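You operate a simulated robot arm through the tools that you are given. There is no shell and no other tool. Be economical: measure what you need, move in short steps, check, and stop when the job is done.

The job below is to be done with a simulated two-armed robot. You get a single attempt, and the scene is never put back.

## Task
Pick up the tin with the largest size on its label from the top of the plywood trestle with one hand, pass it to the other hand and put it on the plank ledge. Set down upright: tin.

The check looks at the end state, three seconds after you hand in, the way a careful person would. Anything else that was tipped, shoved, dropped, spilled or broken makes it a failure.

## Robot
Two 7-joint arms with two-finger grippers on one trunk, on a base that drives. Base frame: it is fixed to the floor where the robot stands at the start and does not move with it; the origin is under the middle of the robot, x ahead of it, y to its left, z up. Readings come in cm, rad, newtons and seconds.
The left shoulder is at the start at [2.4, 21.6, 110.9], the right one opposite. With the tool pointing down near the work surface each hand reaches from about 10 to 76 cm from the robot's upright axis, wherever it stands, measured 20 degrees to its own side. Places, roughly: plank ledge (118x20 cm) [102, -384, 58]. Payload 2.2 kg a hand.
Tool frame (each hand has its own): the origin (TCP) lies between the finger pads and is the grasp point; the fingertips stand 1.9 cm ahead of it; z points along the fingers, y is the line along which they close. Largest opening 11.6 cm; the body of the gripper starts 7 cm behind the TCP.
Orientation is told as [roll, pitch, yaw] about the base's x, y, z axes, in that order, counted from this pose: with the fingers straight down and closing along the base's y, the tool's x points along the base's -x, its y along +y and its z along -z.

## Interface
- The arms move only by the tool drive_tool. It takes "left_plan", "right_plan" or both (then of equal length, played together; a hand with none holds still); each is a list of rows, each a list of 7 numbers: the shift along the base's x, y, z in units of 50 mm (1.0 is 50 mm), then the turn, a rotation vector about the base's x, y, z in units of 8 degrees (1.0 is 8 degrees), then the opening, from 0 (shut) to 1 (fully open). In form: [[tx, ty, tz, wx, wy, wz, claw], ...]. A call has 1 to 12 rows; each row shifts and turns the commanded pose from where the row before left it. A call with a number of a shift or a turn outside -1 to 1 is refused whole. Rows are played at 5 a second. More than 5 cm and 0.15 rad between two rows, or a gripper value outside its range, and nothing of the call is played. Where a pose cannot be reached the arm comes as near as it can. A force on the tool above 40 N (or 10 N above the force at the start of the call, whichever is more), or a blocked arm, ends the call early, and 0.2 s more pass. The fingers move at their own pace and stop on an object; they squeeze with about 33 N. The grip force told is the motor's: it shows also when the fingers shut on nothing. Time passes only in rows, and 0.2 s behind the last, so rows that do not move let the fingers close. It gives the time, the measured TCP pose, the force on the tool (base axes), the opening and the grip force at its end, in the units of the frame above (readings bear some noise), with the torque about the TCP (base axes, N m) and any sound that the robot's microphone picked up.
- Cameras (640 x 400 px; columns grow to the right, rows downward): "scene" is now at [13.13, 1.1, 127.94]; the picture's right is [0.10, -0.99, 0.00], its down [-0.58, -0.06, -0.81] and it looks along [0.81, 0.08, -0.58] (base axes); focal length 253 px, centre (320, 200). "left" rides on the left gripper at [6.9, 1.5, -9.6] in its tool frame; the picture's right is [-0.21, 0.98, 0.00], its down [-0.76, -0.17, -0.63] and it looks along [-0.62, -0.14, 0.77] (tool axes); focal length 251 px, centre (320, 200). "right" rides on the right gripper at [6.9, -1.5, -9.7] in its tool frame; the picture's right is [0.22, 0.98, 0.00], its down [-0.76, 0.17, -0.63] and it looks along [-0.62, 0.14, 0.77] (tool axes); focal length 251 px, centre (320, 200). There is no depth. A picture from a camera that has moved, and an enlarged one, comes with that camera's place and axes in the base frame and with its lens.
- grab_frame(camera): a new picture of that camera. The clock stands still meanwhile.
- lift_body(by): slides the trunk up (or, below 0, down) by that many cm; the arms and the scene camera ride with it, the base frame stays. It gives what a move gives, with no picture.
- roll_base(legs): drives the robot by 1 to 6 legs, each [ahead, left, turn to the left] in cm, cm and rad, along the robot's own axes; the way and the turn of a leg run together, so that a leg with both is an arc; at most 150 cm and 3.142 rad a leg. The arms and the cameras ride along, it lands a little off, and it stops where it bumps. It gives what a move gives.
- pan_tilt(pan, tilt): turns the head with the scene camera to pan (to the left, within 1.396 rad either way) and tilt (down, from -0.506 to 1.204), counted from straight ahead of the robot. It gives what a move gives.
- close_up(camera, box): a new picture of the part [left, top, right, bottom] of that camera's present view, enlarged. The clock stands still meanwhile.
- close_job(): hands the job in; it is judged then, once.

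Work in short steps. Places have to be worked out from the pictures, the camera data and where the tool is seen: move nearer, look again, correct. Check each grasp and each placing, and mend what went wrong. You have 120 turns and 100 pictures in all, those below and enlarged ones among them. Open the grippers and draw the arms clear of the work before you hand the job in, unless the task says otherwise; then end with one line.

The tools are called after "Request:" as name(argument=value, ...) on one line, values as JSON. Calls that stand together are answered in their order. drive_tool: Moves the arms, as the interface text tells. Its arguments: {"type":"object","properties":{"left_plan":{"type":"array","items":{"type":"array","items":{"type":"number"}}},"right_plan":{"type":"array","items":{"type":"array","items":{"type":"number"}}}},"required":[]} The other tools are called the same way: lift_body (by) slides the trunk up or down; roll_base (legs) drives the base; pan_tilt (pan, tilt) turns the head that bears the scene camera; grab_frame (camera) takes a picture; close_up (camera, box) takes an enlarged picture of a part of a camera's view; close_job () hands the job in.

At the start:

```text
t: 0.0
left_eef_pos: [38.55, 27.48, 104.57]
left_tcp_rot: [0.0, 0.001, -0.001]
left_ft_force: [-0.1, 0.3, -0.2]
left_ft_torque: [0.02, 0.01, -0.02]
left_grip_width: 11.58
left_grasp_force: 0.1
right_eef_pos: [53.39, -11.7, 102.0]
right_tcp_rot: [0.0, 0.002, -0.001]
right_ft_force: [-1.0, 0.1, -0.2]
right_ft_torque: [-0.01, 0.01, 0.04]
right_grip_width: 11.58
right_grasp_force: 0.0
trunk travel left (down, up): [-25.3, 23.7]
robot x, y, heading: [0.06, 0.23, -0.001]
head pan, tilt: [0.099, 0.621]
```

scene: 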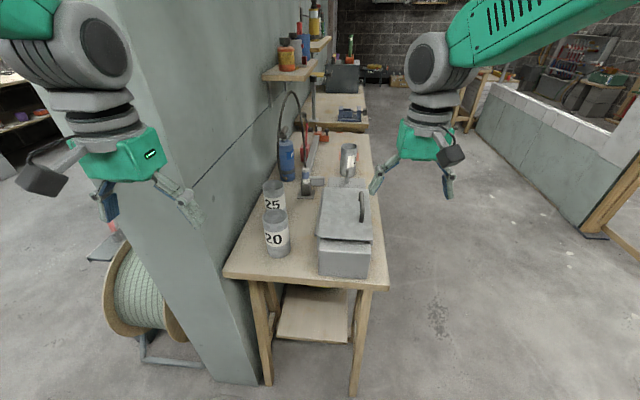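
right: 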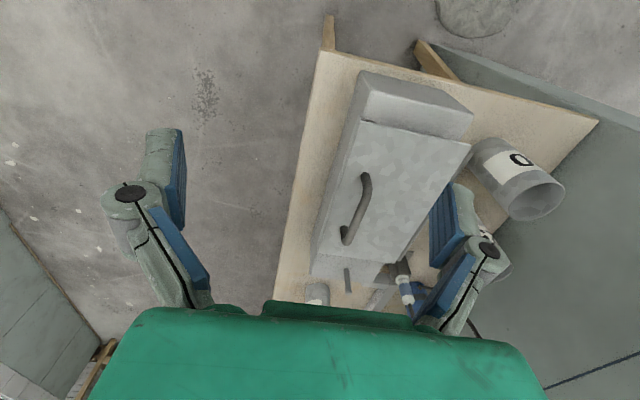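
left: 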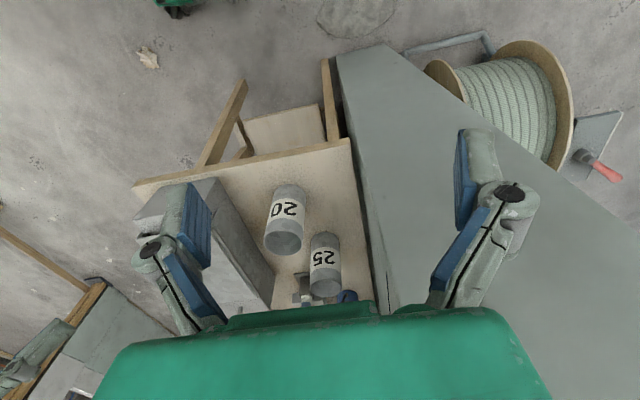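

The trestle shows tins labelled 20 and 25 and a third one at the back whose label I can't see. I zoom in on them.

Request:
close_up(camera="scene", box=[220, 120, 400, 290])

Request:
grab_frame(camera="scene")

```text
2.35 times, centred on (310, 205) of scene
camera zoom: at [13.13, 1.1, 127.94], right [0.1, -0.99, 0.0], down [-0.58, -0.06, -0.81], along [0.81, 0.08, -0.58], focal length 595 px, centre (344, 188)
```

zoom: 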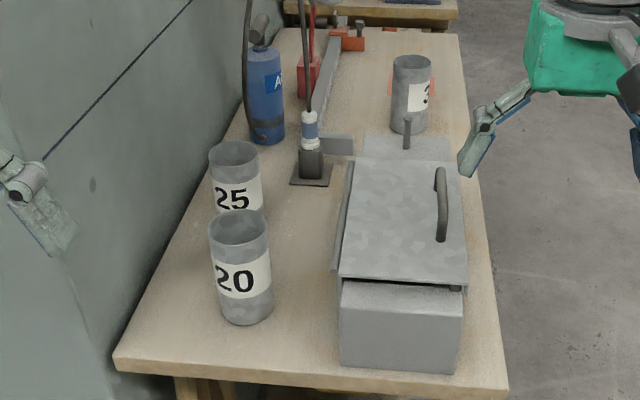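

```text
95 pictures are left
camera scene: at [13.13, 1.1, 127.94], right [0.1, -0.99, 0.0], down [-0.58, -0.06, -0.81], along [0.81, 0.08, -0.58], focal length 253 px, centre (320, 200)
```

scene: 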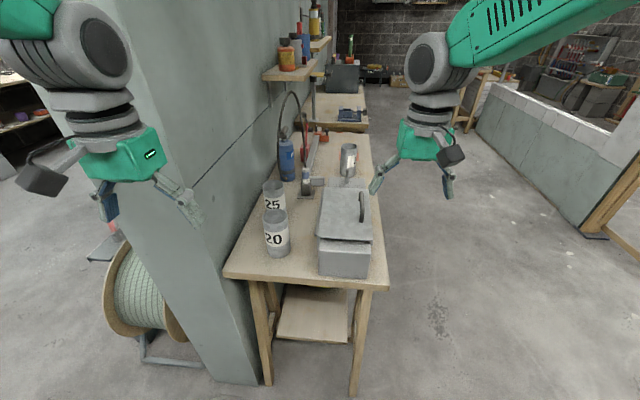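

The third tin's label faces right and I can't read it from here. I put the table top at z≈73.5, its front edge at x≈53 with y from -12 to 30, and the far tin near (109, -1). I roll right, keeping clear of the table, to read the label.

Request:
roll_base(legs=[[0, -65, 0]])

Request:
pan_tilt(pan=0.5, tilt=0.5)

Request:
grab_frame(camera="scene")

```text
t: 3.6
left_eef_pos: [38.53, -35.84, 104.62]
left_tcp_rot: [-0.006, -0.001, 0.016]
left_ft_force: [-0.3, 0.0, 0.5]
left_ft_torque: [0.0, -0.03, -0.01]
left_grip_width: 11.58
left_grasp_force: 0.1
right_eef_pos: [53.73, -74.78, 102.13]
right_tcp_rot: [-0.005, -0.002, 0.015]
right_ft_force: [-0.5, 1.1, -0.6]
right_ft_torque: [-0.04, 0.0, 0.04]
right_grip_width: 11.62
right_grasp_force: 0.1
trunk travel left (down, up): [-25.3, 23.7]
robot x, y, heading: [0.42, -64.34, 0.014]
head pan, tilt: [0.099, 0.621]
```

```text
t: 4.5
left_eef_pos: [38.24, -35.94, 104.79]
left_tcp_rot: [-0.005, -0.004, 0.017]
left_ft_force: [0.3, 0.3, -1.5]
left_ft_torque: [-0.03, -0.05, 0.0]
left_grip_width: 11.63
left_grasp_force: 0.1
right_eef_pos: [53.44, -74.97, 102.33]
right_tcp_rot: [-0.004, -0.003, 0.017]
right_ft_force: [0.3, 0.1, 0.2]
right_ft_torque: [-0.03, -0.02, 0.0]
right_grip_width: 11.6
right_grasp_force: 0.1
trunk travel left (down, up): [-25.3, 23.7]
robot x, y, heading: [0.42, -64.78, 0.011]
head pan, tilt: [0.499, 0.499]
```

```text
94 pictures are left
camera scene: at [12.75, -59.34, 129.02], right [0.49, -0.87, 0.0], down [-0.42, -0.24, -0.88], along [0.76, 0.43, -0.48], focal length 253 px, centre (320, 200)
```

scene: 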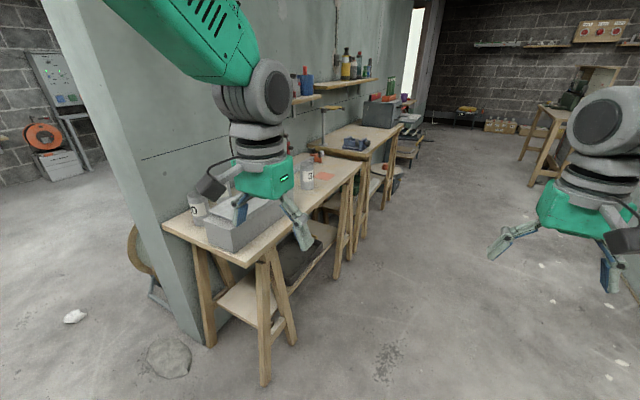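

Zooming on the third tin's label.

Request:
close_up(camera="scene", box=[260, 140, 360, 205])

```text
6.15 times, centred on (310, 172) of scene
camera zoom: at [12.75, -59.34, 129.02], right [0.49, -0.87, 0.0], down [-0.42, -0.24, -0.88], along [0.76, 0.43, -0.48], focal length 1557 px, centre (382, 369)
```

zoom: 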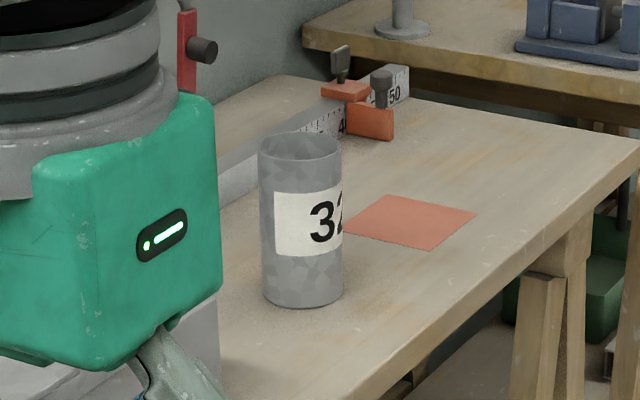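

The third tin reads 32, so it is the target: about 6.5 cm wide and 14 cm tall, near (108, 1), bottom at z≈73.5. I turn to face the table's right side and shift along it.

Request:
roll_base(legs=[[0, -12, 0], [0, 0, 1.56], [0, -120, 0]])

Request:
pan_tilt(pan=0.2, tilt=0.7)

Request:
grab_frame(camera="scene")

Request:
grab_frame(camera="left")

```text
t: 15.1
left_eef_pos: [87.31, -38.13, 103.68]
left_tcp_rot: [-0.041, -0.001, 1.559]
left_ft_force: [-3.2, -0.5, -1.0]
left_ft_torque: [0.02, -0.28, 0.05]
left_grip_width: 11.59
left_grasp_force: 0.1
right_eef_pos: [126.67, -23.99, 102.57]
right_tcp_rot: [-0.038, -0.002, 1.557]
right_ft_force: [-3.0, 0.6, -0.4]
right_ft_torque: [-0.05, -0.33, 0.03]
right_grip_width: 11.6
right_grasp_force: 0.1
trunk travel left (down, up): [-25.3, 23.7]
robot x, y, heading: [117.55, -76.79, 1.555]
head pan, tilt: [0.499, 0.499]
```

```text
t: 15.9
left_eef_pos: [87.39, -38.6, 104.22]
left_tcp_rot: [-0.032, -0.003, 1.56]
left_ft_force: [-1.0, 0.2, 0.4]
left_ft_torque: [0.01, -0.09, -0.02]
left_grip_width: 11.61
left_grasp_force: 0.1
right_eef_pos: [126.57, -24.46, 102.74]
right_tcp_rot: [-0.027, -0.011, 1.564]
right_ft_force: [-0.8, -0.3, -0.8]
right_ft_torque: [-0.01, -0.09, -0.02]
right_grip_width: 11.6
right_grasp_force: 0.1
trunk travel left (down, up): [-25.3, 23.7]
robot x, y, heading: [116.99, -76.7, 1.549]
head pan, tilt: [0.201, 0.7]
```

```text
92 pictures are left
camera scene: at [112.15, -64.04, 127.17], right [0.98, 0.19, 0.03], down [0.14, -0.64, -0.76], along [-0.12, 0.75, -0.65], focal length 253 px, centre (320, 200)
```

scene: 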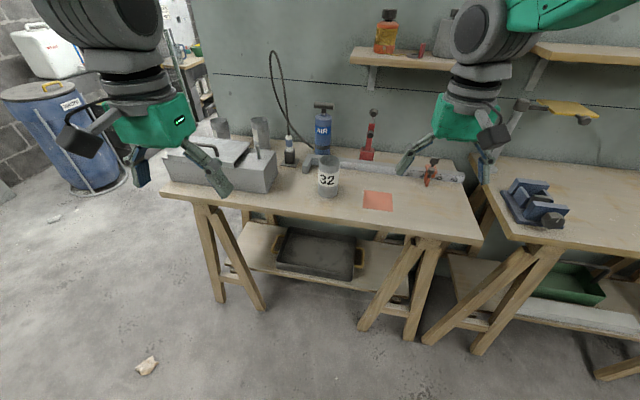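

```text
91 pictures are left
camera left: at [85.45, -45.42, 113.94], right [-0.97, 0.22, -0.03], down [0.15, 0.75, 0.64], along [0.17, 0.62, -0.77], focal length 251 px, centre (320, 200)
```

left: 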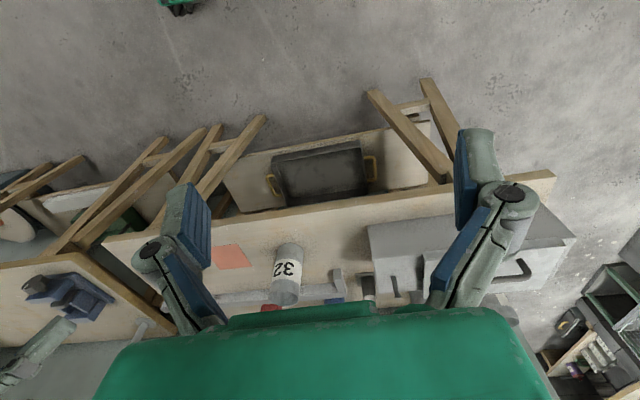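

The tin is at about (104.5, 1.5), with the toolbox end at x≈87 and the air bottle behind it, so there is room for a top-down left-hand pick closing along x. I drive closer.

Request:
roll_base(legs=[[22, -3, 0.02]])

Request:
drive_tool(left_plan=[[0, 0, 0, 0, 0, 0, 1], [0, 0, 0, 0, 0, 0, 1]])

Request:
grab_frame(camera="scene")

Request:
grab_frame(camera="left")

```text
t: 17.6
left_eef_pos: [89.46, -18.12, 104.15]
left_tcp_rot: [-0.035, -0.001, 1.59]
left_ft_force: [-1.3, 0.6, 0.1]
left_ft_torque: [0.0, -0.11, 0.03]
left_grip_width: 11.59
left_grasp_force: 0.0
right_eef_pos: [128.19, -2.86, 102.77]
right_tcp_rot: [-0.029, -0.007, 1.59]
right_ft_force: [-2.4, 0.0, -0.1]
right_ft_torque: [0.0, -0.18, 0.02]
right_grip_width: 11.59
right_grasp_force: 0.1
trunk travel left (down, up): [-25.3, 23.7]
robot x, y, heading: [119.82, -55.8, 1.585]
head pan, tilt: [0.201, 0.7]
```

```text
t: 18.2
left_eef_pos: [93.1, -18.27, 105.33]
left_tcp_rot: [0.002, -0.007, 1.589]
left_ft_force: [0.4, 0.1, 0.5]
left_ft_torque: [-0.04, 0.05, 0.02]
left_grip_width: 11.6
left_grasp_force: 0.0
right_eef_pos: [131.69, -3.0, 102.36]
right_tcp_rot: [0.006, -0.01, 1.592]
right_ft_force: [0.4, -0.6, 0.7]
right_ft_torque: [0.0, 0.03, 0.01]
right_grip_width: 11.59
right_grasp_force: 0.0
trunk travel left (down, up): [-25.3, 23.7]
robot x, y, heading: [120.17, -55.43, 1.585]
head pan, tilt: [0.201, 0.7]
```

```text
90 pictures are left
camera scene: at [120.75, -42.74, 127.26], right [0.98, 0.21, -0.02], down [0.12, -0.63, -0.76], along [-0.17, 0.75, -0.64], focal length 253 px, centre (320, 200)
```

scene: 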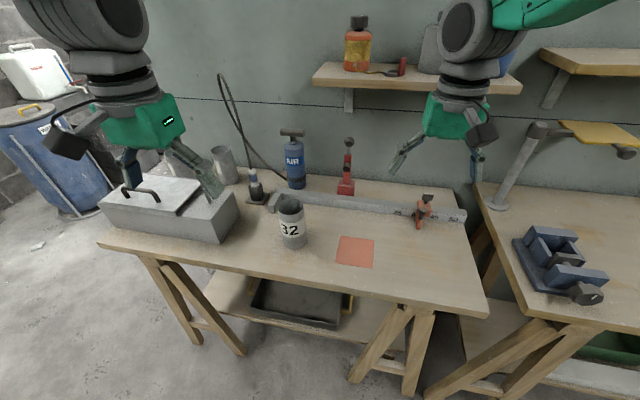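

```text
89 pictures are left
camera left: at [91.73, -25.1, 115.08], right [-0.98, 0.2, 0.0], down [0.15, 0.75, 0.64], along [0.12, 0.63, -0.77], focal length 251 px, centre (320, 200)
```

left: 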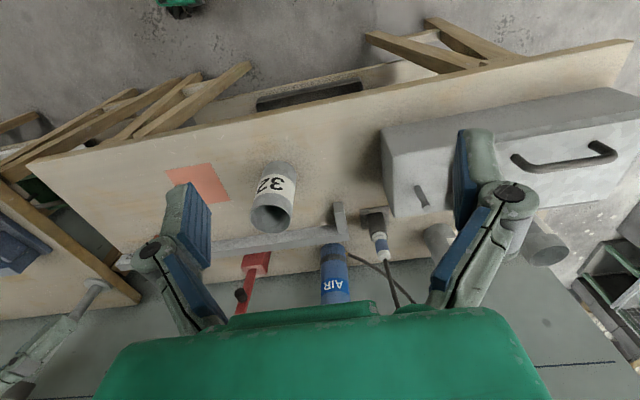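

Tin estimated at (103.7, -0.3) with the rim at z≈87. I move the left hand above it to z≈97 and check.

Request:
drive_tool(left_plan=[[0.53, 0.9, -0.4, 0, 0, 0, 1], [0.53, 0.9, -0.4, 0, 0, 0, 1], [0.53, 0.9, -0.4, 0, 0, 0, 1], [0.53, 0.9, -0.4, 0, 0, 0, 1], [0, 0, 0, 0, 0, 0, 1], [0, 0, 0, 0, 0, 0, 1]])

Request:
grab_frame(camera="left")

Request:
grab_frame(camera="scene")

```text
refused: row 1 steps farther than a row can; nothing moved
```

```text
88 pictures are left
camera left: at [91.73, -25.1, 115.08], right [-0.98, 0.2, 0.0], down [0.15, 0.75, 0.64], along [0.12, 0.63, -0.77], focal length 251 px, centre (320, 200)
```

left: 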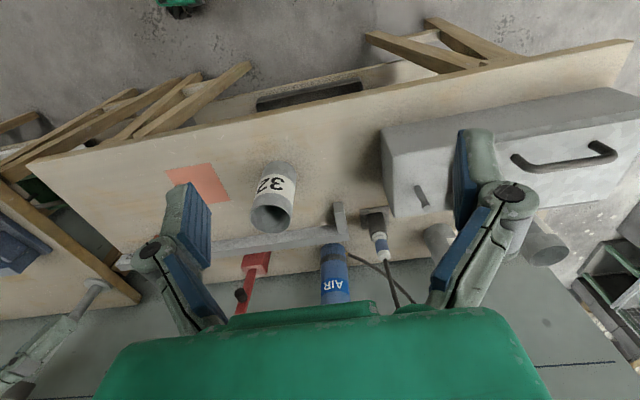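

```text
87 pictures are left
camera scene: at [120.75, -42.74, 127.26], right [0.98, 0.21, -0.02], down [0.12, -0.63, -0.76], along [-0.17, 0.75, -0.64], focal length 253 px, centre (320, 200)
```

scene: 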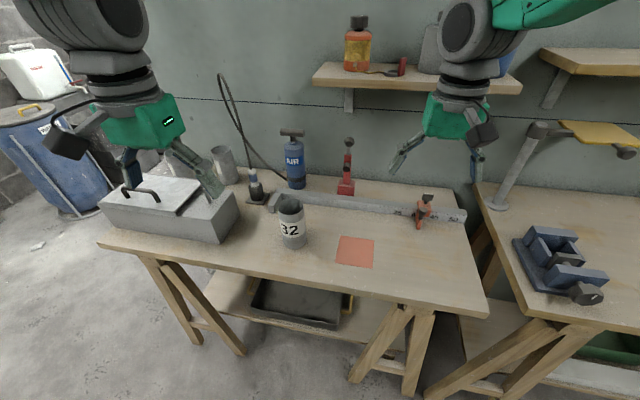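

The combined step was over 5 cm, so I use smaller rows.

Request:
drive_tool(left_plan=[[0.35, 0.6, -0.27, 0, 0, 0, 1], [0.35, 0.6, -0.27, 0, 0, 0, 1], [0.35, 0.6, -0.27, 0, 0, 0, 1], [0.35, 0.6, -0.27, 0, 0, 0, 1], [0.35, 0.6, -0.27, 0, 0, 0, 1], [0.35, 0.6, -0.27, 0, 0, 0, 1], [0, 0, 0, 0, 0, 0, 1], [0, 0, 0, 0, 0, 0, 1]])

Request:
grab_frame(camera="left")

Request:
grab_frame(camera="scene")

```text
t: 20.0
left_eef_pos: [101.49, -0.01, 96.88]
left_tcp_rot: [-0.017, -0.003, 1.591]
left_ft_force: [-1.0, 0.8, -1.6]
left_ft_torque: [0.03, -0.02, -0.02]
left_grip_width: 11.6
left_grasp_force: 0.1
right_eef_pos: [129.55, -3.22, 102.62]
right_tcp_rot: [-0.011, -0.01, 1.593]
right_ft_force: [-0.7, 0.3, 0.0]
right_ft_torque: [0.0, -0.02, 0.0]
right_grip_width: 11.62
right_grasp_force: 0.1
trunk travel left (down, up): [-25.3, 23.7]
robot x, y, heading: [119.67, -55.8, 1.581]
head pan, tilt: [0.201, 0.7]
```

```text
86 pictures are left
camera left: at [99.92, -6.97, 106.8], right [-0.98, 0.19, -0.02], down [0.14, 0.76, 0.64], along [0.14, 0.62, -0.77], focal length 251 px, centre (320, 200)
```

left: 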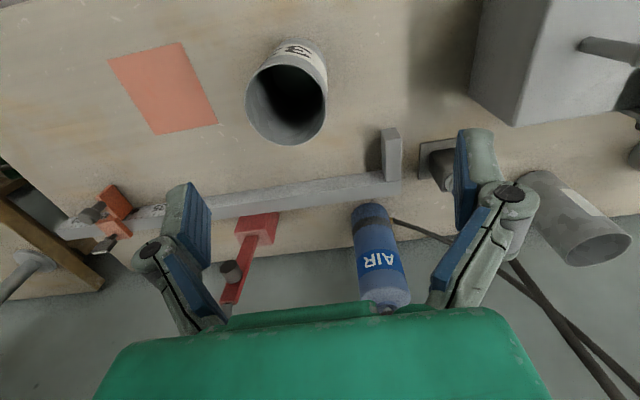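

```text
85 pictures are left
camera scene: at [118.53, -42.69, 127.25], right [0.98, 0.21, 0.0], down [0.13, -0.63, -0.76], along [-0.16, 0.74, -0.65], focal length 253 px, centre (320, 200)
```

scene: 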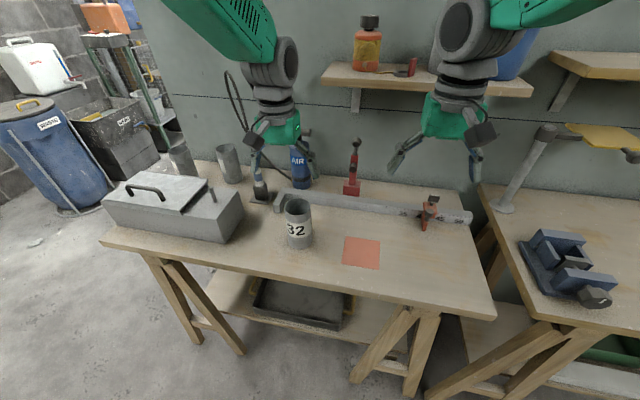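

The reading still sways, so I let it settle and re-measure before descending.

Request:
drive_tool(left_plan=[[0, 0, 0, 0, 0, 0, 1], [0, 0, 0, 0, 0, 0, 1], [0, 0, 0, 0, 0, 0, 1], [0, 0, 0, 0, 0, 0, 1], [0, 0, 0, 0, 0, 0, 1], [0, 0, 0, 0, 0, 0, 1], [0, 0, 0, 0, 0, 0, 1], [0, 0, 0, 0, 0, 0, 1]])

Request:
grab_frame(camera="left")

```text
t: 21.8
left_eef_pos: [100.11, -0.14, 96.94]
left_tcp_rot: [-0.027, -0.002, 1.594]
left_ft_force: [-1.6, -0.7, -0.3]
left_ft_torque: [0.0, -0.09, 0.03]
left_grip_width: 11.59
left_grasp_force: 0.1
right_eef_pos: [128.3, -3.19, 102.6]
right_tcp_rot: [-0.021, -0.014, 1.595]
right_ft_force: [-1.4, -0.1, -0.5]
right_ft_torque: [0.01, -0.11, 0.02]
right_grip_width: 11.6
right_grasp_force: 0.0
trunk travel left (down, up): [-25.3, 23.7]
robot x, y, heading: [119.64, -55.46, 1.589]
head pan, tilt: [0.201, 0.7]
```

```text
84 pictures are left
camera left: at [98.6, -7.02, 106.63], right [-0.98, 0.19, -0.03], down [0.13, 0.76, 0.64], along [0.14, 0.62, -0.77], focal length 251 px, centre (320, 200)
```

left: 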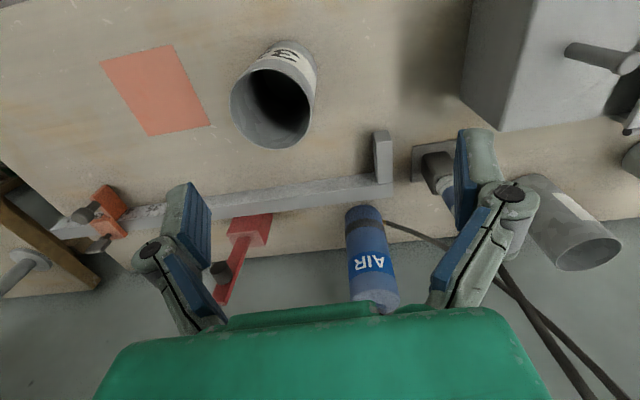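

Still swaying slowly, so I wait more.

Request:
drive_tool(left_plan=[[0, 0, 0, 0, 0, 0, 1], [0, 0, 0, 0, 0, 0, 1], [0, 0, 0, 0, 0, 0, 1], [0, 0, 0, 0, 0, 0, 1], [0, 0, 0, 0, 0, 0, 1], [0, 0, 0, 0, 0, 0, 1], [0, 0, 0, 0, 0, 0, 1], [0, 0, 0, 0, 0, 0, 1], [0, 0, 0, 0, 0, 0, 1], [0, 0, 0, 0, 0, 0, 1], [0, 0, 0, 0, 0, 0, 1], [0, 0, 0, 0, 0, 0, 1]])

Request:
drive_tool(left_plan=[[0, 0, 0, 0, 0, 0, 1], [0, 0, 0, 0, 0, 0, 1]])

Request:
grab_frame(camera="left")

```text
t: 24.4
left_eef_pos: [100.46, -0.17, 96.93]
left_tcp_rot: [-0.024, -0.003, 1.59]
left_ft_force: [-0.3, 0.0, -0.1]
left_ft_torque: [0.02, -0.02, 0.02]
left_grip_width: 11.6
left_grasp_force: 0.0
right_eef_pos: [128.56, -3.14, 102.63]
right_tcp_rot: [-0.02, -0.014, 1.594]
right_ft_force: [0.0, 0.1, 0.4]
right_ft_torque: [-0.03, -0.01, 0.04]
right_grip_width: 11.58
right_grasp_force: 0.2
trunk travel left (down, up): [-25.3, 23.7]
robot x, y, heading: [119.8, -55.53, 1.584]
head pan, tilt: [0.201, 0.7]
```

```text
t: 25.0
left_eef_pos: [103.05, -0.15, 97.18]
left_tcp_rot: [-0.005, -0.004, 1.59]
left_ft_force: [0.2, 0.5, -0.1]
left_ft_torque: [-0.01, 0.03, -0.04]
left_grip_width: 11.6
left_grasp_force: 0.0
right_eef_pos: [131.17, -3.09, 102.47]
right_tcp_rot: [0.001, -0.012, 1.591]
right_ft_force: [0.3, -1.0, 0.0]
right_ft_torque: [0.04, -0.01, 0.01]
right_grip_width: 11.61
right_grasp_force: 0.1
trunk travel left (down, up): [-25.3, 23.7]
robot x, y, heading: [120.13, -56.02, 1.582]
head pan, tilt: [0.201, 0.7]
```

```text
83 pictures are left
camera left: at [101.54, -6.97, 107.06], right [-0.98, 0.2, 0.0], down [0.15, 0.76, 0.64], along [0.13, 0.62, -0.77], focal length 251 px, centre (320, 200)
```

left: 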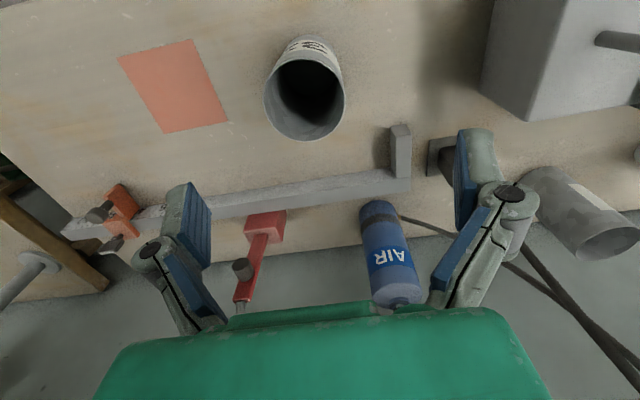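

The trunk keeps swaying side to side by about ±1.5 cm. I sample it quickly to learn the period.

Request:
drive_tool(left_plan=[[0, 0, 0, 0, 0, 0, 1]])

Request:
drive_tool(left_plan=[[0, 0, 0, 0, 0, 0, 1]])

Request:
drive_tool(left_plan=[[0, 0, 0, 0, 0, 0, 1]])

Request:
drive_tool(left_plan=[[0, 0, 0, 0, 0, 0, 1]])

Request:
drive_tool(left_plan=[[0, 0, 0, 0, 0, 0, 1]])

Request:
drive_tool(left_plan=[[0, 0, 0, 0, 0, 0, 1]])

```text
t: 25.4
left_eef_pos: [101.62, -0.12, 96.99]
left_tcp_rot: [-0.016, -0.006, 1.591]
left_ft_force: [-1.3, 0.2, -0.3]
left_ft_torque: [0.0, 0.0, 0.0]
left_grip_width: 11.59
left_grasp_force: 0.2
right_eef_pos: [129.74, -3.09, 102.54]
right_tcp_rot: [-0.012, -0.012, 1.593]
right_ft_force: [0.2, 0.2, 0.0]
right_ft_torque: [-0.04, -0.01, 0.01]
right_grip_width: 11.61
right_grasp_force: 0.1
trunk travel left (down, up): [-25.3, 23.7]
robot x, y, heading: [120.16, -55.09, 1.583]
head pan, tilt: [0.201, 0.7]
```

```text
t: 25.8
left_eef_pos: [103.48, -0.16, 97.31]
left_tcp_rot: [0.001, -0.003, 1.587]
left_ft_force: [-0.8, 0.3, 0.1]
left_ft_torque: [0.0, 0.04, 0.0]
left_grip_width: 11.59
left_grasp_force: 0.1
right_eef_pos: [131.63, -3.08, 102.31]
right_tcp_rot: [0.005, -0.011, 1.589]
right_ft_force: [1.0, -0.2, 1.1]
right_ft_torque: [-0.05, 0.03, -0.01]
right_grip_width: 11.58
right_grasp_force: 0.0
trunk travel left (down, up): [-25.3, 23.7]
robot x, y, heading: [120.2, -55.51, 1.582]
head pan, tilt: [0.201, 0.7]
```

```text
t: 26.2
left_eef_pos: [101.17, -0.22, 96.93]
left_tcp_rot: [-0.018, -0.005, 1.591]
left_ft_force: [-1.5, 0.0, 0.1]
left_ft_torque: [-0.02, -0.08, 0.01]
left_grip_width: 11.6
left_grasp_force: 0.0
right_eef_pos: [129.32, -2.99, 102.73]
right_tcp_rot: [-0.013, -0.012, 1.594]
right_ft_force: [0.5, 0.3, -0.3]
right_ft_torque: [0.01, -0.07, 0.0]
right_grip_width: 11.58
right_grasp_force: 0.2
trunk travel left (down, up): [-25.3, 23.7]
robot x, y, heading: [119.7, -55.12, 1.58]
head pan, tilt: [0.201, 0.7]
```

```text
t: 26.6
left_eef_pos: [103.72, -0.13, 97.33]
left_tcp_rot: [0.001, -0.007, 1.588]
left_ft_force: [0.8, -0.1, 0.3]
left_ft_torque: [0.01, 0.1, -0.02]
left_grip_width: 11.54
left_grasp_force: 0.0
right_eef_pos: [132.17, -3.03, 102.36]
right_tcp_rot: [0.008, -0.01, 1.59]
right_ft_force: [1.7, 0.7, 0.8]
right_ft_torque: [-0.02, 0.14, 0.01]
right_grip_width: 11.59
right_grasp_force: 0.0
trunk travel left (down, up): [-25.3, 23.7]
robot x, y, heading: [120.32, -55.62, 1.58]
head pan, tilt: [0.201, 0.7]
```

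```text
t: 27.0
left_eef_pos: [101.02, -0.26, 96.88]
left_tcp_rot: [-0.019, -0.003, 1.591]
left_ft_force: [-0.7, 0.3, 0.0]
left_ft_torque: [0.0, -0.12, 0.01]
left_grip_width: 11.59
left_grasp_force: 0.1
right_eef_pos: [129.32, -3.07, 102.62]
right_tcp_rot: [-0.014, -0.012, 1.594]
right_ft_force: [0.2, -0.3, 0.4]
right_ft_torque: [0.0, -0.14, 0.01]
right_grip_width: 11.59
right_grasp_force: 0.0
trunk travel left (down, up): [-25.3, 23.7]
robot x, y, heading: [119.92, -55.54, 1.58]
head pan, tilt: [0.201, 0.7]
```

```text
t: 27.4
left_eef_pos: [103.74, -0.11, 97.42]
left_tcp_rot: [0.001, -0.005, 1.589]
left_ft_force: [1.3, -0.5, -0.1]
left_ft_torque: [0.0, 0.03, -0.01]
left_grip_width: 11.6
left_grasp_force: 0.0
right_eef_pos: [132.03, -3.09, 102.48]
right_tcp_rot: [0.006, -0.013, 1.59]
right_ft_force: [0.0, -1.0, 0.4]
right_ft_torque: [0.02, 0.03, -0.01]
right_grip_width: 11.61
right_grasp_force: 0.1
trunk travel left (down, up): [-25.3, 23.7]
robot x, y, heading: [120.38, -55.62, 1.582]
head pan, tilt: [0.201, 0.7]
```

It oscillates with a period of about 0.8 s and ±1.4 cm. I wait longer to see if it decays.

Request:
drive_tool(left_plan=[[0, 0, 0, 0, 0, 0, 1], [0, 0, 0, 0, 0, 0, 1], [0, 0, 0, 0, 0, 0, 1], [0, 0, 0, 0, 0, 0, 1], [0, 0, 0, 0, 0, 0, 1], [0, 0, 0, 0, 0, 0, 1], [0, 0, 0, 0, 0, 0, 1], [0, 0, 0, 0, 0, 0, 1], [0, 0, 0, 0, 0, 0, 1], [0, 0, 0, 0, 0, 0, 1], [0, 0, 0, 0, 0, 0, 1], [0, 0, 0, 0, 0, 0, 1]])

Request:
drive_tool(left_plan=[[0, 0, 0, 0, 0, 0, 1], [0, 0, 0, 0, 0, 0, 1], [0, 0, 0, 0, 0, 0, 1], [0, 0, 0, 0, 0, 0, 1], [0, 0, 0, 0, 0, 0, 1], [0, 0, 0, 0, 0, 0, 1], [0, 0, 0, 0, 0, 0, 1], [0, 0, 0, 0, 0, 0, 1], [0, 0, 0, 0, 0, 0, 1], [0, 0, 0, 0, 0, 0, 1], [0, 0, 0, 0, 0, 0, 1], [0, 0, 0, 0, 0, 0, 1]])

Request:
drive_tool(left_plan=[[0, 0, 0, 0, 0, 0, 1]])

Request:
drive_tool(left_plan=[[0, 0, 0, 0, 0, 0, 1]])

```text
t: 30.0
left_eef_pos: [103.11, -0.27, 97.24]
left_tcp_rot: [-0.002, -0.004, 1.588]
left_ft_force: [0.8, 0.3, 0.5]
left_ft_torque: [0.01, 0.05, 0.01]
left_grip_width: 11.6
left_grasp_force: 0.1
right_eef_pos: [131.25, -3.05, 102.42]
right_tcp_rot: [0.003, -0.013, 1.591]
right_ft_force: [0.3, 0.3, -0.2]
right_ft_torque: [0.01, 0.02, 0.0]
right_grip_width: 11.59
right_grasp_force: 0.1
trunk travel left (down, up): [-25.3, 23.7]
robot x, y, heading: [120.23, -55.96, 1.577]
head pan, tilt: [0.201, 0.7]
```

```text
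t: 32.6
left_eef_pos: [102.44, -0.13, 97.15]
left_tcp_rot: [-0.01, -0.004, 1.59]
left_ft_force: [0.0, -0.1, 1.0]
left_ft_torque: [-0.01, -0.02, -0.01]
left_grip_width: 11.57
left_grasp_force: 0.0
right_eef_pos: [130.66, -3.02, 102.64]
right_tcp_rot: [-0.003, -0.01, 1.591]
right_ft_force: [0.7, 0.5, -0.4]
right_ft_torque: [-0.01, -0.01, 0.01]
right_grip_width: 11.61
right_grasp_force: 0.2
trunk travel left (down, up): [-25.3, 23.7]
robot x, y, heading: [119.9, -55.83, 1.583]
head pan, tilt: [0.201, 0.7]
```

```text
t: 33.0
left_eef_pos: [102.47, -0.2, 97.08]
left_tcp_rot: [-0.009, -0.002, 1.589]
left_ft_force: [0.2, -0.4, -0.1]
left_ft_torque: [-0.01, 0.01, -0.03]
left_grip_width: 11.6
left_grasp_force: 0.1
right_eef_pos: [130.62, -3.1, 102.49]
right_tcp_rot: [-0.004, -0.012, 1.592]
right_ft_force: [0.1, -0.6, -0.5]
right_ft_torque: [0.02, -0.01, 0.0]
right_grip_width: 11.59
right_grasp_force: 0.0
trunk travel left (down, up): [-25.3, 23.7]
robot x, y, heading: [120.01, -55.21, 1.58]
head pan, tilt: [0.201, 0.7]
```

```text
t: 33.4
left_eef_pos: [102.49, -0.21, 97.19]
left_tcp_rot: [-0.008, -0.003, 1.589]
left_ft_force: [-0.7, -0.3, -0.1]
left_ft_torque: [0.02, 0.01, -0.03]
left_grip_width: 11.59
left_grasp_force: 0.0
right_eef_pos: [130.67, -3.07, 102.48]
right_tcp_rot: [-0.003, -0.012, 1.591]
right_ft_force: [0.0, -0.3, 0.4]
right_ft_torque: [-0.01, 0.0, 0.01]
right_grip_width: 11.59
right_grasp_force: 0.1
trunk travel left (down, up): [-25.3, 23.7]
robot x, y, heading: [119.93, -55.58, 1.581]
head pan, tilt: [0.201, 0.7]
```

It has decayed and the hand now rests at (102.5, -0.2, 97.1). I take clean pictures to measure the tin.

Request:
grab_frame(camera="left")

Request:
close_up(camera="scene", box=[220, 130, 380, 260])

```text
82 pictures are left
camera left: at [100.93, -6.99, 106.95], right [-0.98, 0.2, -0.01], down [0.15, 0.76, 0.64], along [0.13, 0.62, -0.77], focal length 251 px, centre (320, 200)
```

left: 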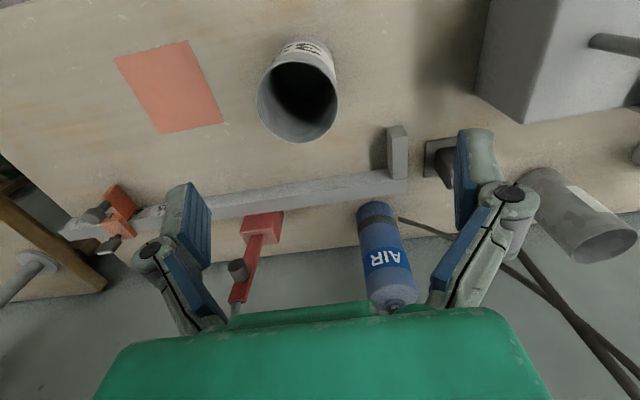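

```text
3.08 times, centred on (300, 195) of scene
camera zoom: at [118.39, -42.71, 127.25], right [0.98, 0.21, 0.0], down [0.14, -0.63, -0.76], along [-0.16, 0.74, -0.65], focal length 779 px, centre (382, 215)
```

zoom: 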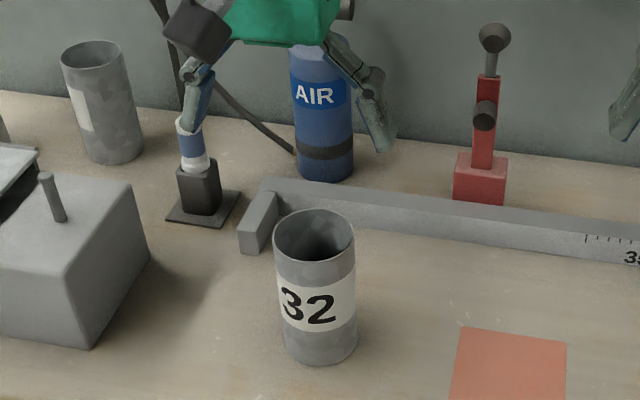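

The tin axis is at about (104.0, -0.6) with the rim at z≈87. I shift and descend to TCP z≈83.5 with the fingers open, in gentle rows.

Request:
drive_tool(left_plan=[[0.15, -0.04, -0.1, 0, 0, 0, 1], [0.15, -0.04, -0.2, 0, 0, 0, 1], [0, 0, -0.4, 0, 0, 0, 1], [0, 0, -0.4, 0, 0, 0, 1], [0, 0, -0.4, 0, 0, 0, 1], [0, 0, 0, 0, 0, 0, 1]])

Request:
grab_frame(camera="left")

Request:
close_up(camera="scene", box=[220, 130, 380, 260])

```text
t: 34.8
left_eef_pos: [103.86, -0.74, 89.24]
left_tcp_rot: [-0.008, -0.002, 1.591]
left_ft_force: [-0.6, 0.5, 0.4]
left_ft_torque: [0.0, 0.03, -0.03]
left_grip_width: 11.61
left_grasp_force: 0.0
right_eef_pos: [130.71, -3.14, 102.49]
right_tcp_rot: [-0.003, -0.011, 1.592]
right_ft_force: [0.0, 0.2, 0.1]
right_ft_torque: [-0.01, 0.03, 0.0]
right_grip_width: 11.57
right_grasp_force: 0.0
trunk travel left (down, up): [-25.3, 23.7]
robot x, y, heading: [119.97, -55.69, 1.582]
head pan, tilt: [0.201, 0.7]
```

```text
80 pictures are left
camera left: at [102.48, -7.64, 99.01], right [-0.98, 0.2, -0.01], down [0.15, 0.76, 0.64], along [0.13, 0.62, -0.77], focal length 251 px, centre (320, 200)
```

left: 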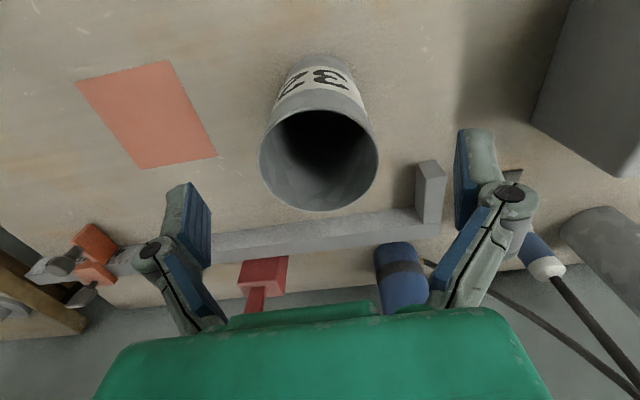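

```text
3.08 times, centred on (300, 195) of scene
camera zoom: at [118.38, -42.73, 127.26], right [0.98, 0.21, 0.0], down [0.14, -0.63, -0.76], along [-0.16, 0.75, -0.65], focal length 779 px, centre (382, 215)
```

zoom: 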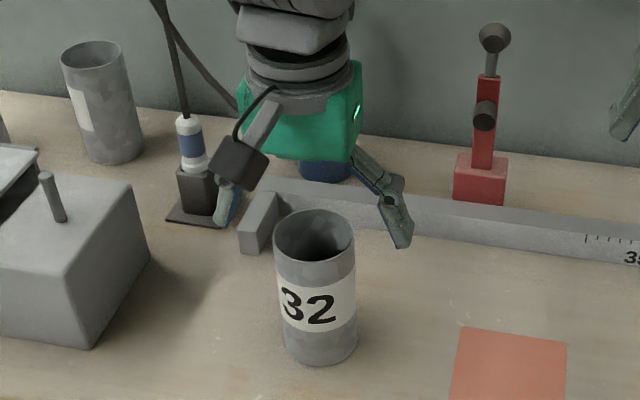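

The fingertips are level with the rim and the tin is centred between them. I descend 5.5 cm, close, and hold.

Request:
drive_tool(left_plan=[[0, -0.08, -0.37, 0, 0, 0, 1], [0, 0, -0.37, 0, 0, 0, 1], [0, 0, -0.36, 0, 0, 0, 1], [0, 0, 0, 0, 0, 0, 0.4], [0, 0, 0, 0, 0, 0, 0.2], [0, 0, 0, 0, 0, 0, 0.2], [0, 0, 0, 0, 0, 0, 0.2]])

Request:
grab_frame(camera="scene")

```text
t: 36.4
left_eef_pos: [104.05, -1.14, 83.83]
left_tcp_rot: [-0.009, -0.002, 1.59]
left_ft_force: [-0.7, 0.3, -0.4]
left_ft_torque: [0.01, 0.03, 0.03]
left_grip_width: 6.06
left_grasp_force: 32.4
right_eef_pos: [130.75, -3.03, 102.55]
right_tcp_rot: [-0.004, -0.012, 1.591]
right_ft_force: [0.2, 0.4, 0.5]
right_ft_torque: [0.0, -0.02, -0.03]
right_grip_width: 11.6
right_grasp_force: 0.2
trunk travel left (down, up): [-25.3, 23.7]
robot x, y, heading: [119.72, -55.9, 1.583]
head pan, tilt: [0.201, 0.7]
```

```text
78 pictures are left
camera scene: at [118.39, -42.69, 127.25], right [0.98, 0.21, 0.0], down [0.14, -0.63, -0.76], along [-0.16, 0.74, -0.65], focal length 253 px, centre (320, 200)
```

scene: 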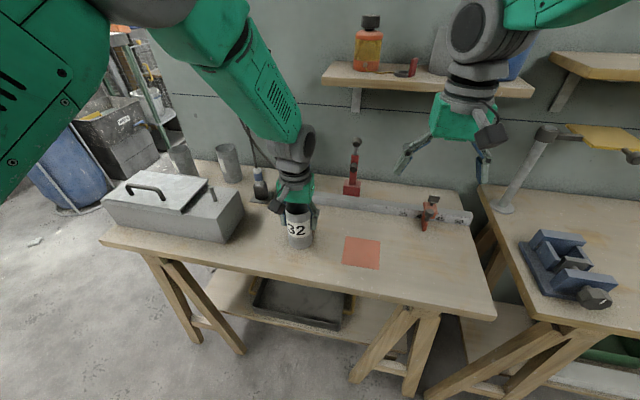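

Gripped: width 6.06 cm at 32 N. Now I lift straight up 18 cm with the claw command held at 0.2.

Request:
drive_tool(left_plan=[[0, 0, 0.3, 0, 0, 0, 0.2], [0, 0, 0.6, 0, 0, 0, 0.2], [0, 0, 0.6, 0, 0, 0, 0.2], [0, 0, 0.6, 0, 0, 0, 0.2], [0, 0, 0.6, 0, 0, 0, 0.2], [0, 0, 0.6, 0, 0, 0, 0.2], [0, 0, 0.3, 0, 0, 0, 0.2], [0, 0, 0, 0, 0, 0, 0.2]])

Request:
grab_frame(camera="scene")

```text
t: 38.2
left_eef_pos: [104.13, -1.27, 102.09]
left_tcp_rot: [-0.009, -0.004, 1.591]
left_ft_force: [-0.1, 0.8, -0.8]
left_ft_torque: [0.0, 0.03, -0.01]
left_grip_width: 6.05
left_grasp_force: 32.4
right_eef_pos: [130.67, -3.09, 102.44]
right_tcp_rot: [-0.004, -0.011, 1.592]
right_ft_force: [-0.3, 0.1, -0.3]
right_ft_torque: [0.02, -0.01, -0.02]
right_grip_width: 11.61
right_grasp_force: 0.0
trunk travel left (down, up): [-25.3, 23.7]
robot x, y, heading: [120.25, -55.67, 1.582]
head pan, tilt: [0.201, 0.7]
```

```text
77 pictures are left
camera scene: at [118.38, -42.71, 127.25], right [0.98, 0.21, 0.0], down [0.14, -0.63, -0.76], along [-0.16, 0.74, -0.65], focal length 253 px, centre (320, 200)
```

scene: 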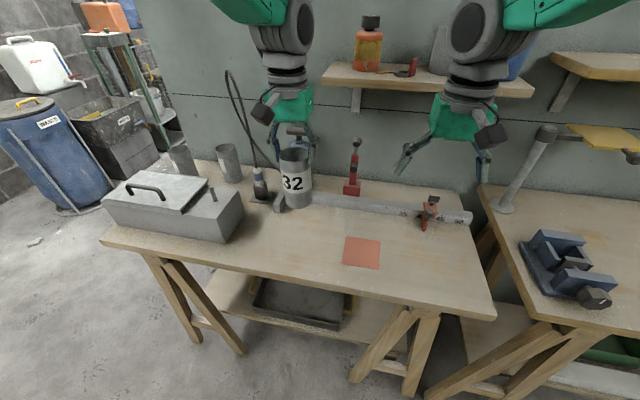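

The tin is lifted and held. I back away from the table and turn to look toward the ledge.

Request:
roll_base(legs=[[-45, 0, 0], [0, 0, -1.57]])

Request:
pan_tilt(pan=-1.1, tilt=0.3)

Request:
grab_frame(camera="scene")

```text
t: 44.8
left_eef_pos: [174.73, -85.1, 101.94]
left_tcp_rot: [-0.007, -0.002, 0.031]
left_ft_force: [-0.3, -0.2, -1.0]
left_ft_torque: [0.04, -0.02, 0.01]
left_grip_width: 6.02
left_grasp_force: 33.1
right_eef_pos: [173.19, -111.78, 102.51]
right_tcp_rot: [-0.004, -0.015, 0.031]
right_ft_force: [0.1, 0.0, 0.3]
right_ft_torque: [-0.02, 0.0, -0.01]
right_grip_width: 11.6
right_grasp_force: 0.0
trunk travel left (down, up): [-25.3, 23.7]
robot x, y, heading: [121.01, -101.65, 0.022]
head pan, tilt: [0.201, 0.7]
```

```text
t: 46.2
left_eef_pos: [174.62, -85.14, 102.1]
left_tcp_rot: [-0.008, -0.006, 0.029]
left_ft_force: [0.5, 1.0, 0.5]
left_ft_torque: [0.0, 0.0, -0.03]
left_grip_width: 6.04
left_grasp_force: 33.3
right_eef_pos: [172.95, -111.79, 102.7]
right_tcp_rot: [-0.002, -0.014, 0.032]
right_ft_force: [0.0, -1.0, 0.2]
right_ft_torque: [-0.04, -0.03, 0.03]
right_grip_width: 11.62
right_grasp_force: 0.1
trunk travel left (down, up): [-25.3, 23.7]
robot x, y, heading: [120.72, -101.78, 0.019]
head pan, tilt: [-1.1, 0.3]
```

```text
76 pictures are left
camera scene: at [129.6, -109.77, 130.88], right [-0.88, -0.47, 0.0], down [-0.14, 0.26, -0.95], along [0.45, -0.84, -0.3], focal length 253 px, centre (320, 200)
```

scene: 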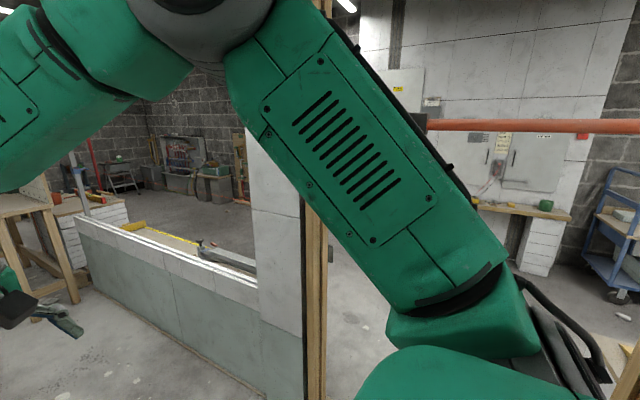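

There's a partition with an opening, and an orange bar across it. I turn fully to face -y and look.

Request:
roll_base(legs=[[0, 0, -1.57]])

Request:
pan_tilt(pan=0.0, tilt=0.3)

Request:
grab_frame(camera="scene")

```text
t: 50.5
left_eef_pos: [137.06, -155.73, 102.17]
left_tcp_rot: [-0.009, -0.006, -1.545]
left_ft_force: [-0.1, -0.5, -0.3]
left_ft_torque: [-0.02, 0.01, 0.04]
left_grip_width: 6.03
left_grasp_force: 32.9
right_eef_pos: [110.42, -153.95, 102.68]
right_tcp_rot: [-0.003, -0.015, -1.543]
right_ft_force: [0.3, 0.1, 0.3]
right_ft_torque: [-0.02, 0.0, -0.02]
right_grip_width: 11.58
right_grasp_force: 0.1
trunk travel left (down, up): [-25.3, 23.7]
robot x, y, heading: [120.57, -102.33, -1.553]
head pan, tilt: [-1.1, 0.3]
```

```text
t: 51.8
left_eef_pos: [137.04, -155.32, 102.31]
left_tcp_rot: [-0.008, -0.01, -1.547]
left_ft_force: [-0.6, -0.9, -1.2]
left_ft_torque: [0.01, 0.02, -0.04]
left_grip_width: 6.0
left_grasp_force: 33.0
right_eef_pos: [110.47, -153.64, 102.86]
right_tcp_rot: [-0.004, -0.016, -1.543]
right_ft_force: [-0.9, 0.3, 0.6]
right_ft_torque: [0.0, -0.01, 0.0]
right_grip_width: 11.6
right_grasp_force: 0.1
trunk travel left (down, up): [-25.3, 23.7]
robot x, y, heading: [121.01, -101.49, -1.557]
head pan, tilt: [0.0, 0.3]
```

```text
75 pictures are left
camera scene: at [120.99, -115.35, 130.86], right [-1.0, -0.02, 0.0], down [0.0, 0.3, -0.95], along [0.01, -0.95, -0.3], focal length 253 px, centre (320, 200)
```

scene: 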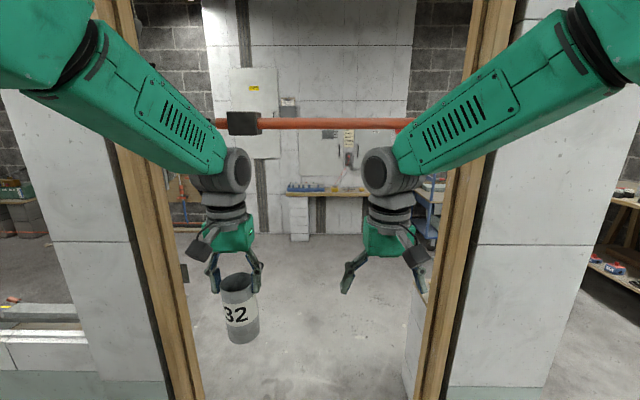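

A narrow doorway (about 75 cm) with an orange bar at roughly head height. I zoom in on the bar and posts to judge their distances.

Request:
close_up(camera="scene", box=[180, 60, 460, 235])

Request:
pan_tilt(pan=0.0, tilt=-0.2)

Request:
grab_frame(camera="scene")

Request:
pan_tilt(pan=0.0, tilt=0.8)

Request:
grab_frame(camera="scene")

```text
2.29 times, centred on (320, 148) of scene
camera zoom: at [120.99, -115.35, 130.86], right [-1.0, -0.02, 0.0], down [0.0, 0.3, -0.95], along [0.01, -0.95, -0.3], focal length 578 px, centre (320, 320)
```

zoom: 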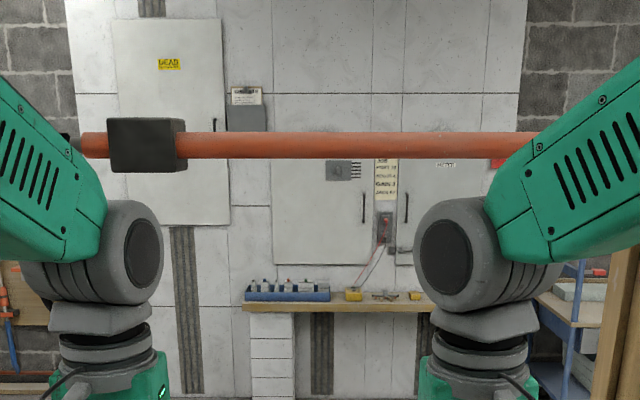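

```text
t: 52.7
left_eef_pos: [137.03, -155.28, 102.44]
left_tcp_rot: [-0.009, -0.009, -1.546]
left_ft_force: [-0.4, -1.1, 0.4]
left_ft_torque: [-0.01, 0.01, -0.01]
left_grip_width: 6.0
left_grasp_force: 32.9
right_eef_pos: [110.34, -153.66, 102.87]
right_tcp_rot: [-0.003, -0.018, -1.544]
right_ft_force: [0.0, 0.3, 1.0]
right_ft_torque: [0.0, 0.02, -0.03]
right_grip_width: 11.63
right_grasp_force: 0.1
trunk travel left (down, up): [-25.3, 23.7]
robot x, y, heading: [120.62, -101.77, -1.552]
head pan, tilt: [0.0, -0.201]
```

```text
73 pictures are left
camera scene: at [120.99, -114.37, 135.37], right [-1.0, -0.02, 0.0], down [0.0, -0.19, -0.98], along [0.02, -0.98, 0.19], focal length 253 px, centre (320, 200)
```

scene: 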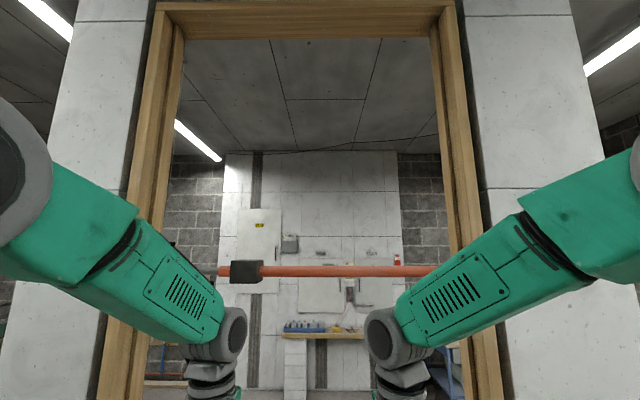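

```text
t: 54.0
left_eef_pos: [136.9, -155.39, 102.48]
left_tcp_rot: [-0.01, -0.011, -1.548]
left_ft_force: [1.5, -0.6, 0.0]
left_ft_torque: [-0.02, -0.01, 0.01]
left_grip_width: 6.03
left_grasp_force: 33.0
right_eef_pos: [110.47, -153.61, 102.79]
right_tcp_rot: [-0.005, -0.018, -1.544]
right_ft_force: [-0.6, -0.2, 1.0]
right_ft_torque: [0.01, -0.01, 0.01]
right_grip_width: 11.58
right_grasp_force: 0.1
trunk travel left (down, up): [-25.3, 23.7]
robot x, y, heading: [120.91, -102.06, -1.555]
head pan, tilt: [0.0, 0.799]
```

```text
72 pictures are left
camera scene: at [120.98, -114.08, 126.43], right [-1.0, -0.02, 0.0], down [-0.01, 0.72, -0.69], along [0.01, -0.69, -0.72], focal length 253 px, centre (320, 200)
```

scene: 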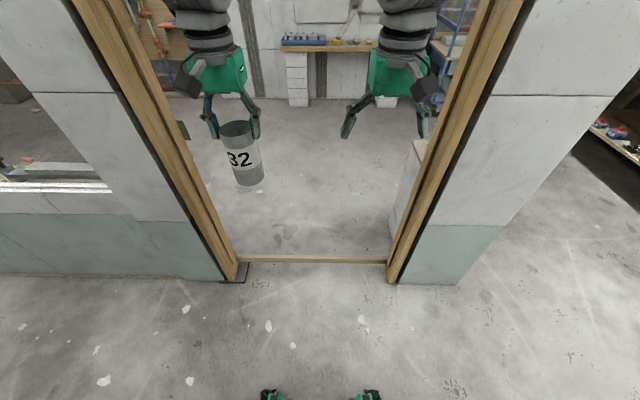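

The ledge is along the far wall (z≈58) with items on its left portion. The doorway is at y≈-187, x≈85–167, with the bar at z≈130. The wall seems to end at x≈50, so I look right for a way around it.

Request:
pan_tilt(pan=-0.9, tilt=0.45)

Request:
grab_frame(camera="scene")

Request:
pan_tilt(pan=-1.39, tilt=0.45)

Request:
grab_frame(camera="scene")

```text
t: 55.2
left_eef_pos: [136.97, -155.42, 102.44]
left_tcp_rot: [-0.008, -0.011, -1.547]
left_ft_force: [0.5, -0.7, -0.7]
left_ft_torque: [0.0, 0.01, -0.01]
left_grip_width: 6.02
left_grasp_force: 32.8
right_eef_pos: [110.35, -153.64, 102.88]
right_tcp_rot: [-0.004, -0.016, -1.544]
right_ft_force: [0.0, -1.1, 0.5]
right_ft_torque: [-0.03, 0.01, -0.01]
right_grip_width: 11.59
right_grasp_force: 0.1
trunk travel left (down, up): [-25.3, 23.7]
robot x, y, heading: [120.56, -102.01, -1.555]
head pan, tilt: [-0.901, 0.45]
```

```text
71 pictures are left
camera scene: at [113.74, -111.85, 129.48], right [-0.63, 0.77, 0.0], down [0.34, 0.28, -0.9], along [-0.7, -0.57, -0.44], focal length 253 px, centre (320, 200)
```

scene: 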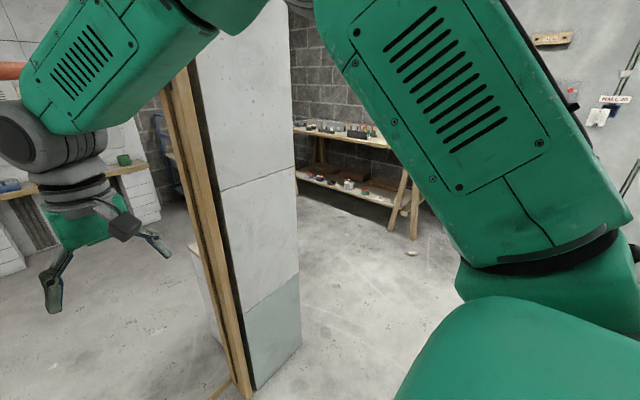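

```text
t: 56.1
left_eef_pos: [136.92, -155.31, 102.48]
left_tcp_rot: [-0.009, -0.009, -1.545]
left_ft_force: [0.7, -0.2, -0.3]
left_ft_torque: [-0.03, -0.01, 0.0]
left_grip_width: 6.03
left_grasp_force: 33.5
right_eef_pos: [110.33, -153.69, 102.78]
right_tcp_rot: [-0.002, -0.018, -1.545]
right_ft_force: [0.3, 0.0, 0.3]
right_ft_torque: [0.01, -0.01, -0.02]
right_grip_width: 11.58
right_grasp_force: 0.1
trunk travel left (down, up): [-25.3, 23.7]
robot x, y, heading: [120.68, -101.88, -1.555]
head pan, tilt: [-1.389, 0.45]
```

```text
70 pictures are left
camera scene: at [111.83, -107.83, 129.5], right [-0.2, 0.98, 0.0], down [0.43, 0.09, -0.9], along [-0.88, -0.18, -0.44], focal length 253 px, centre (320, 200)
```

scene: 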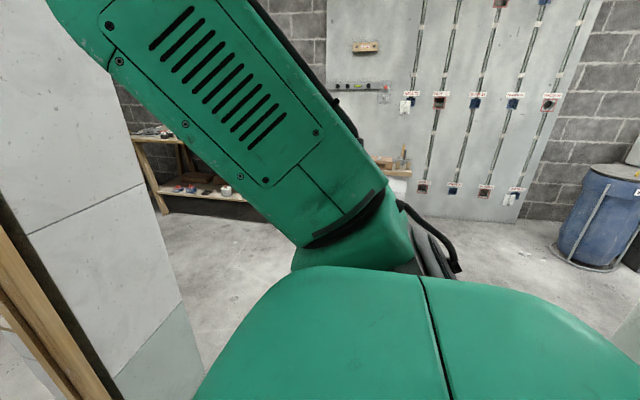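

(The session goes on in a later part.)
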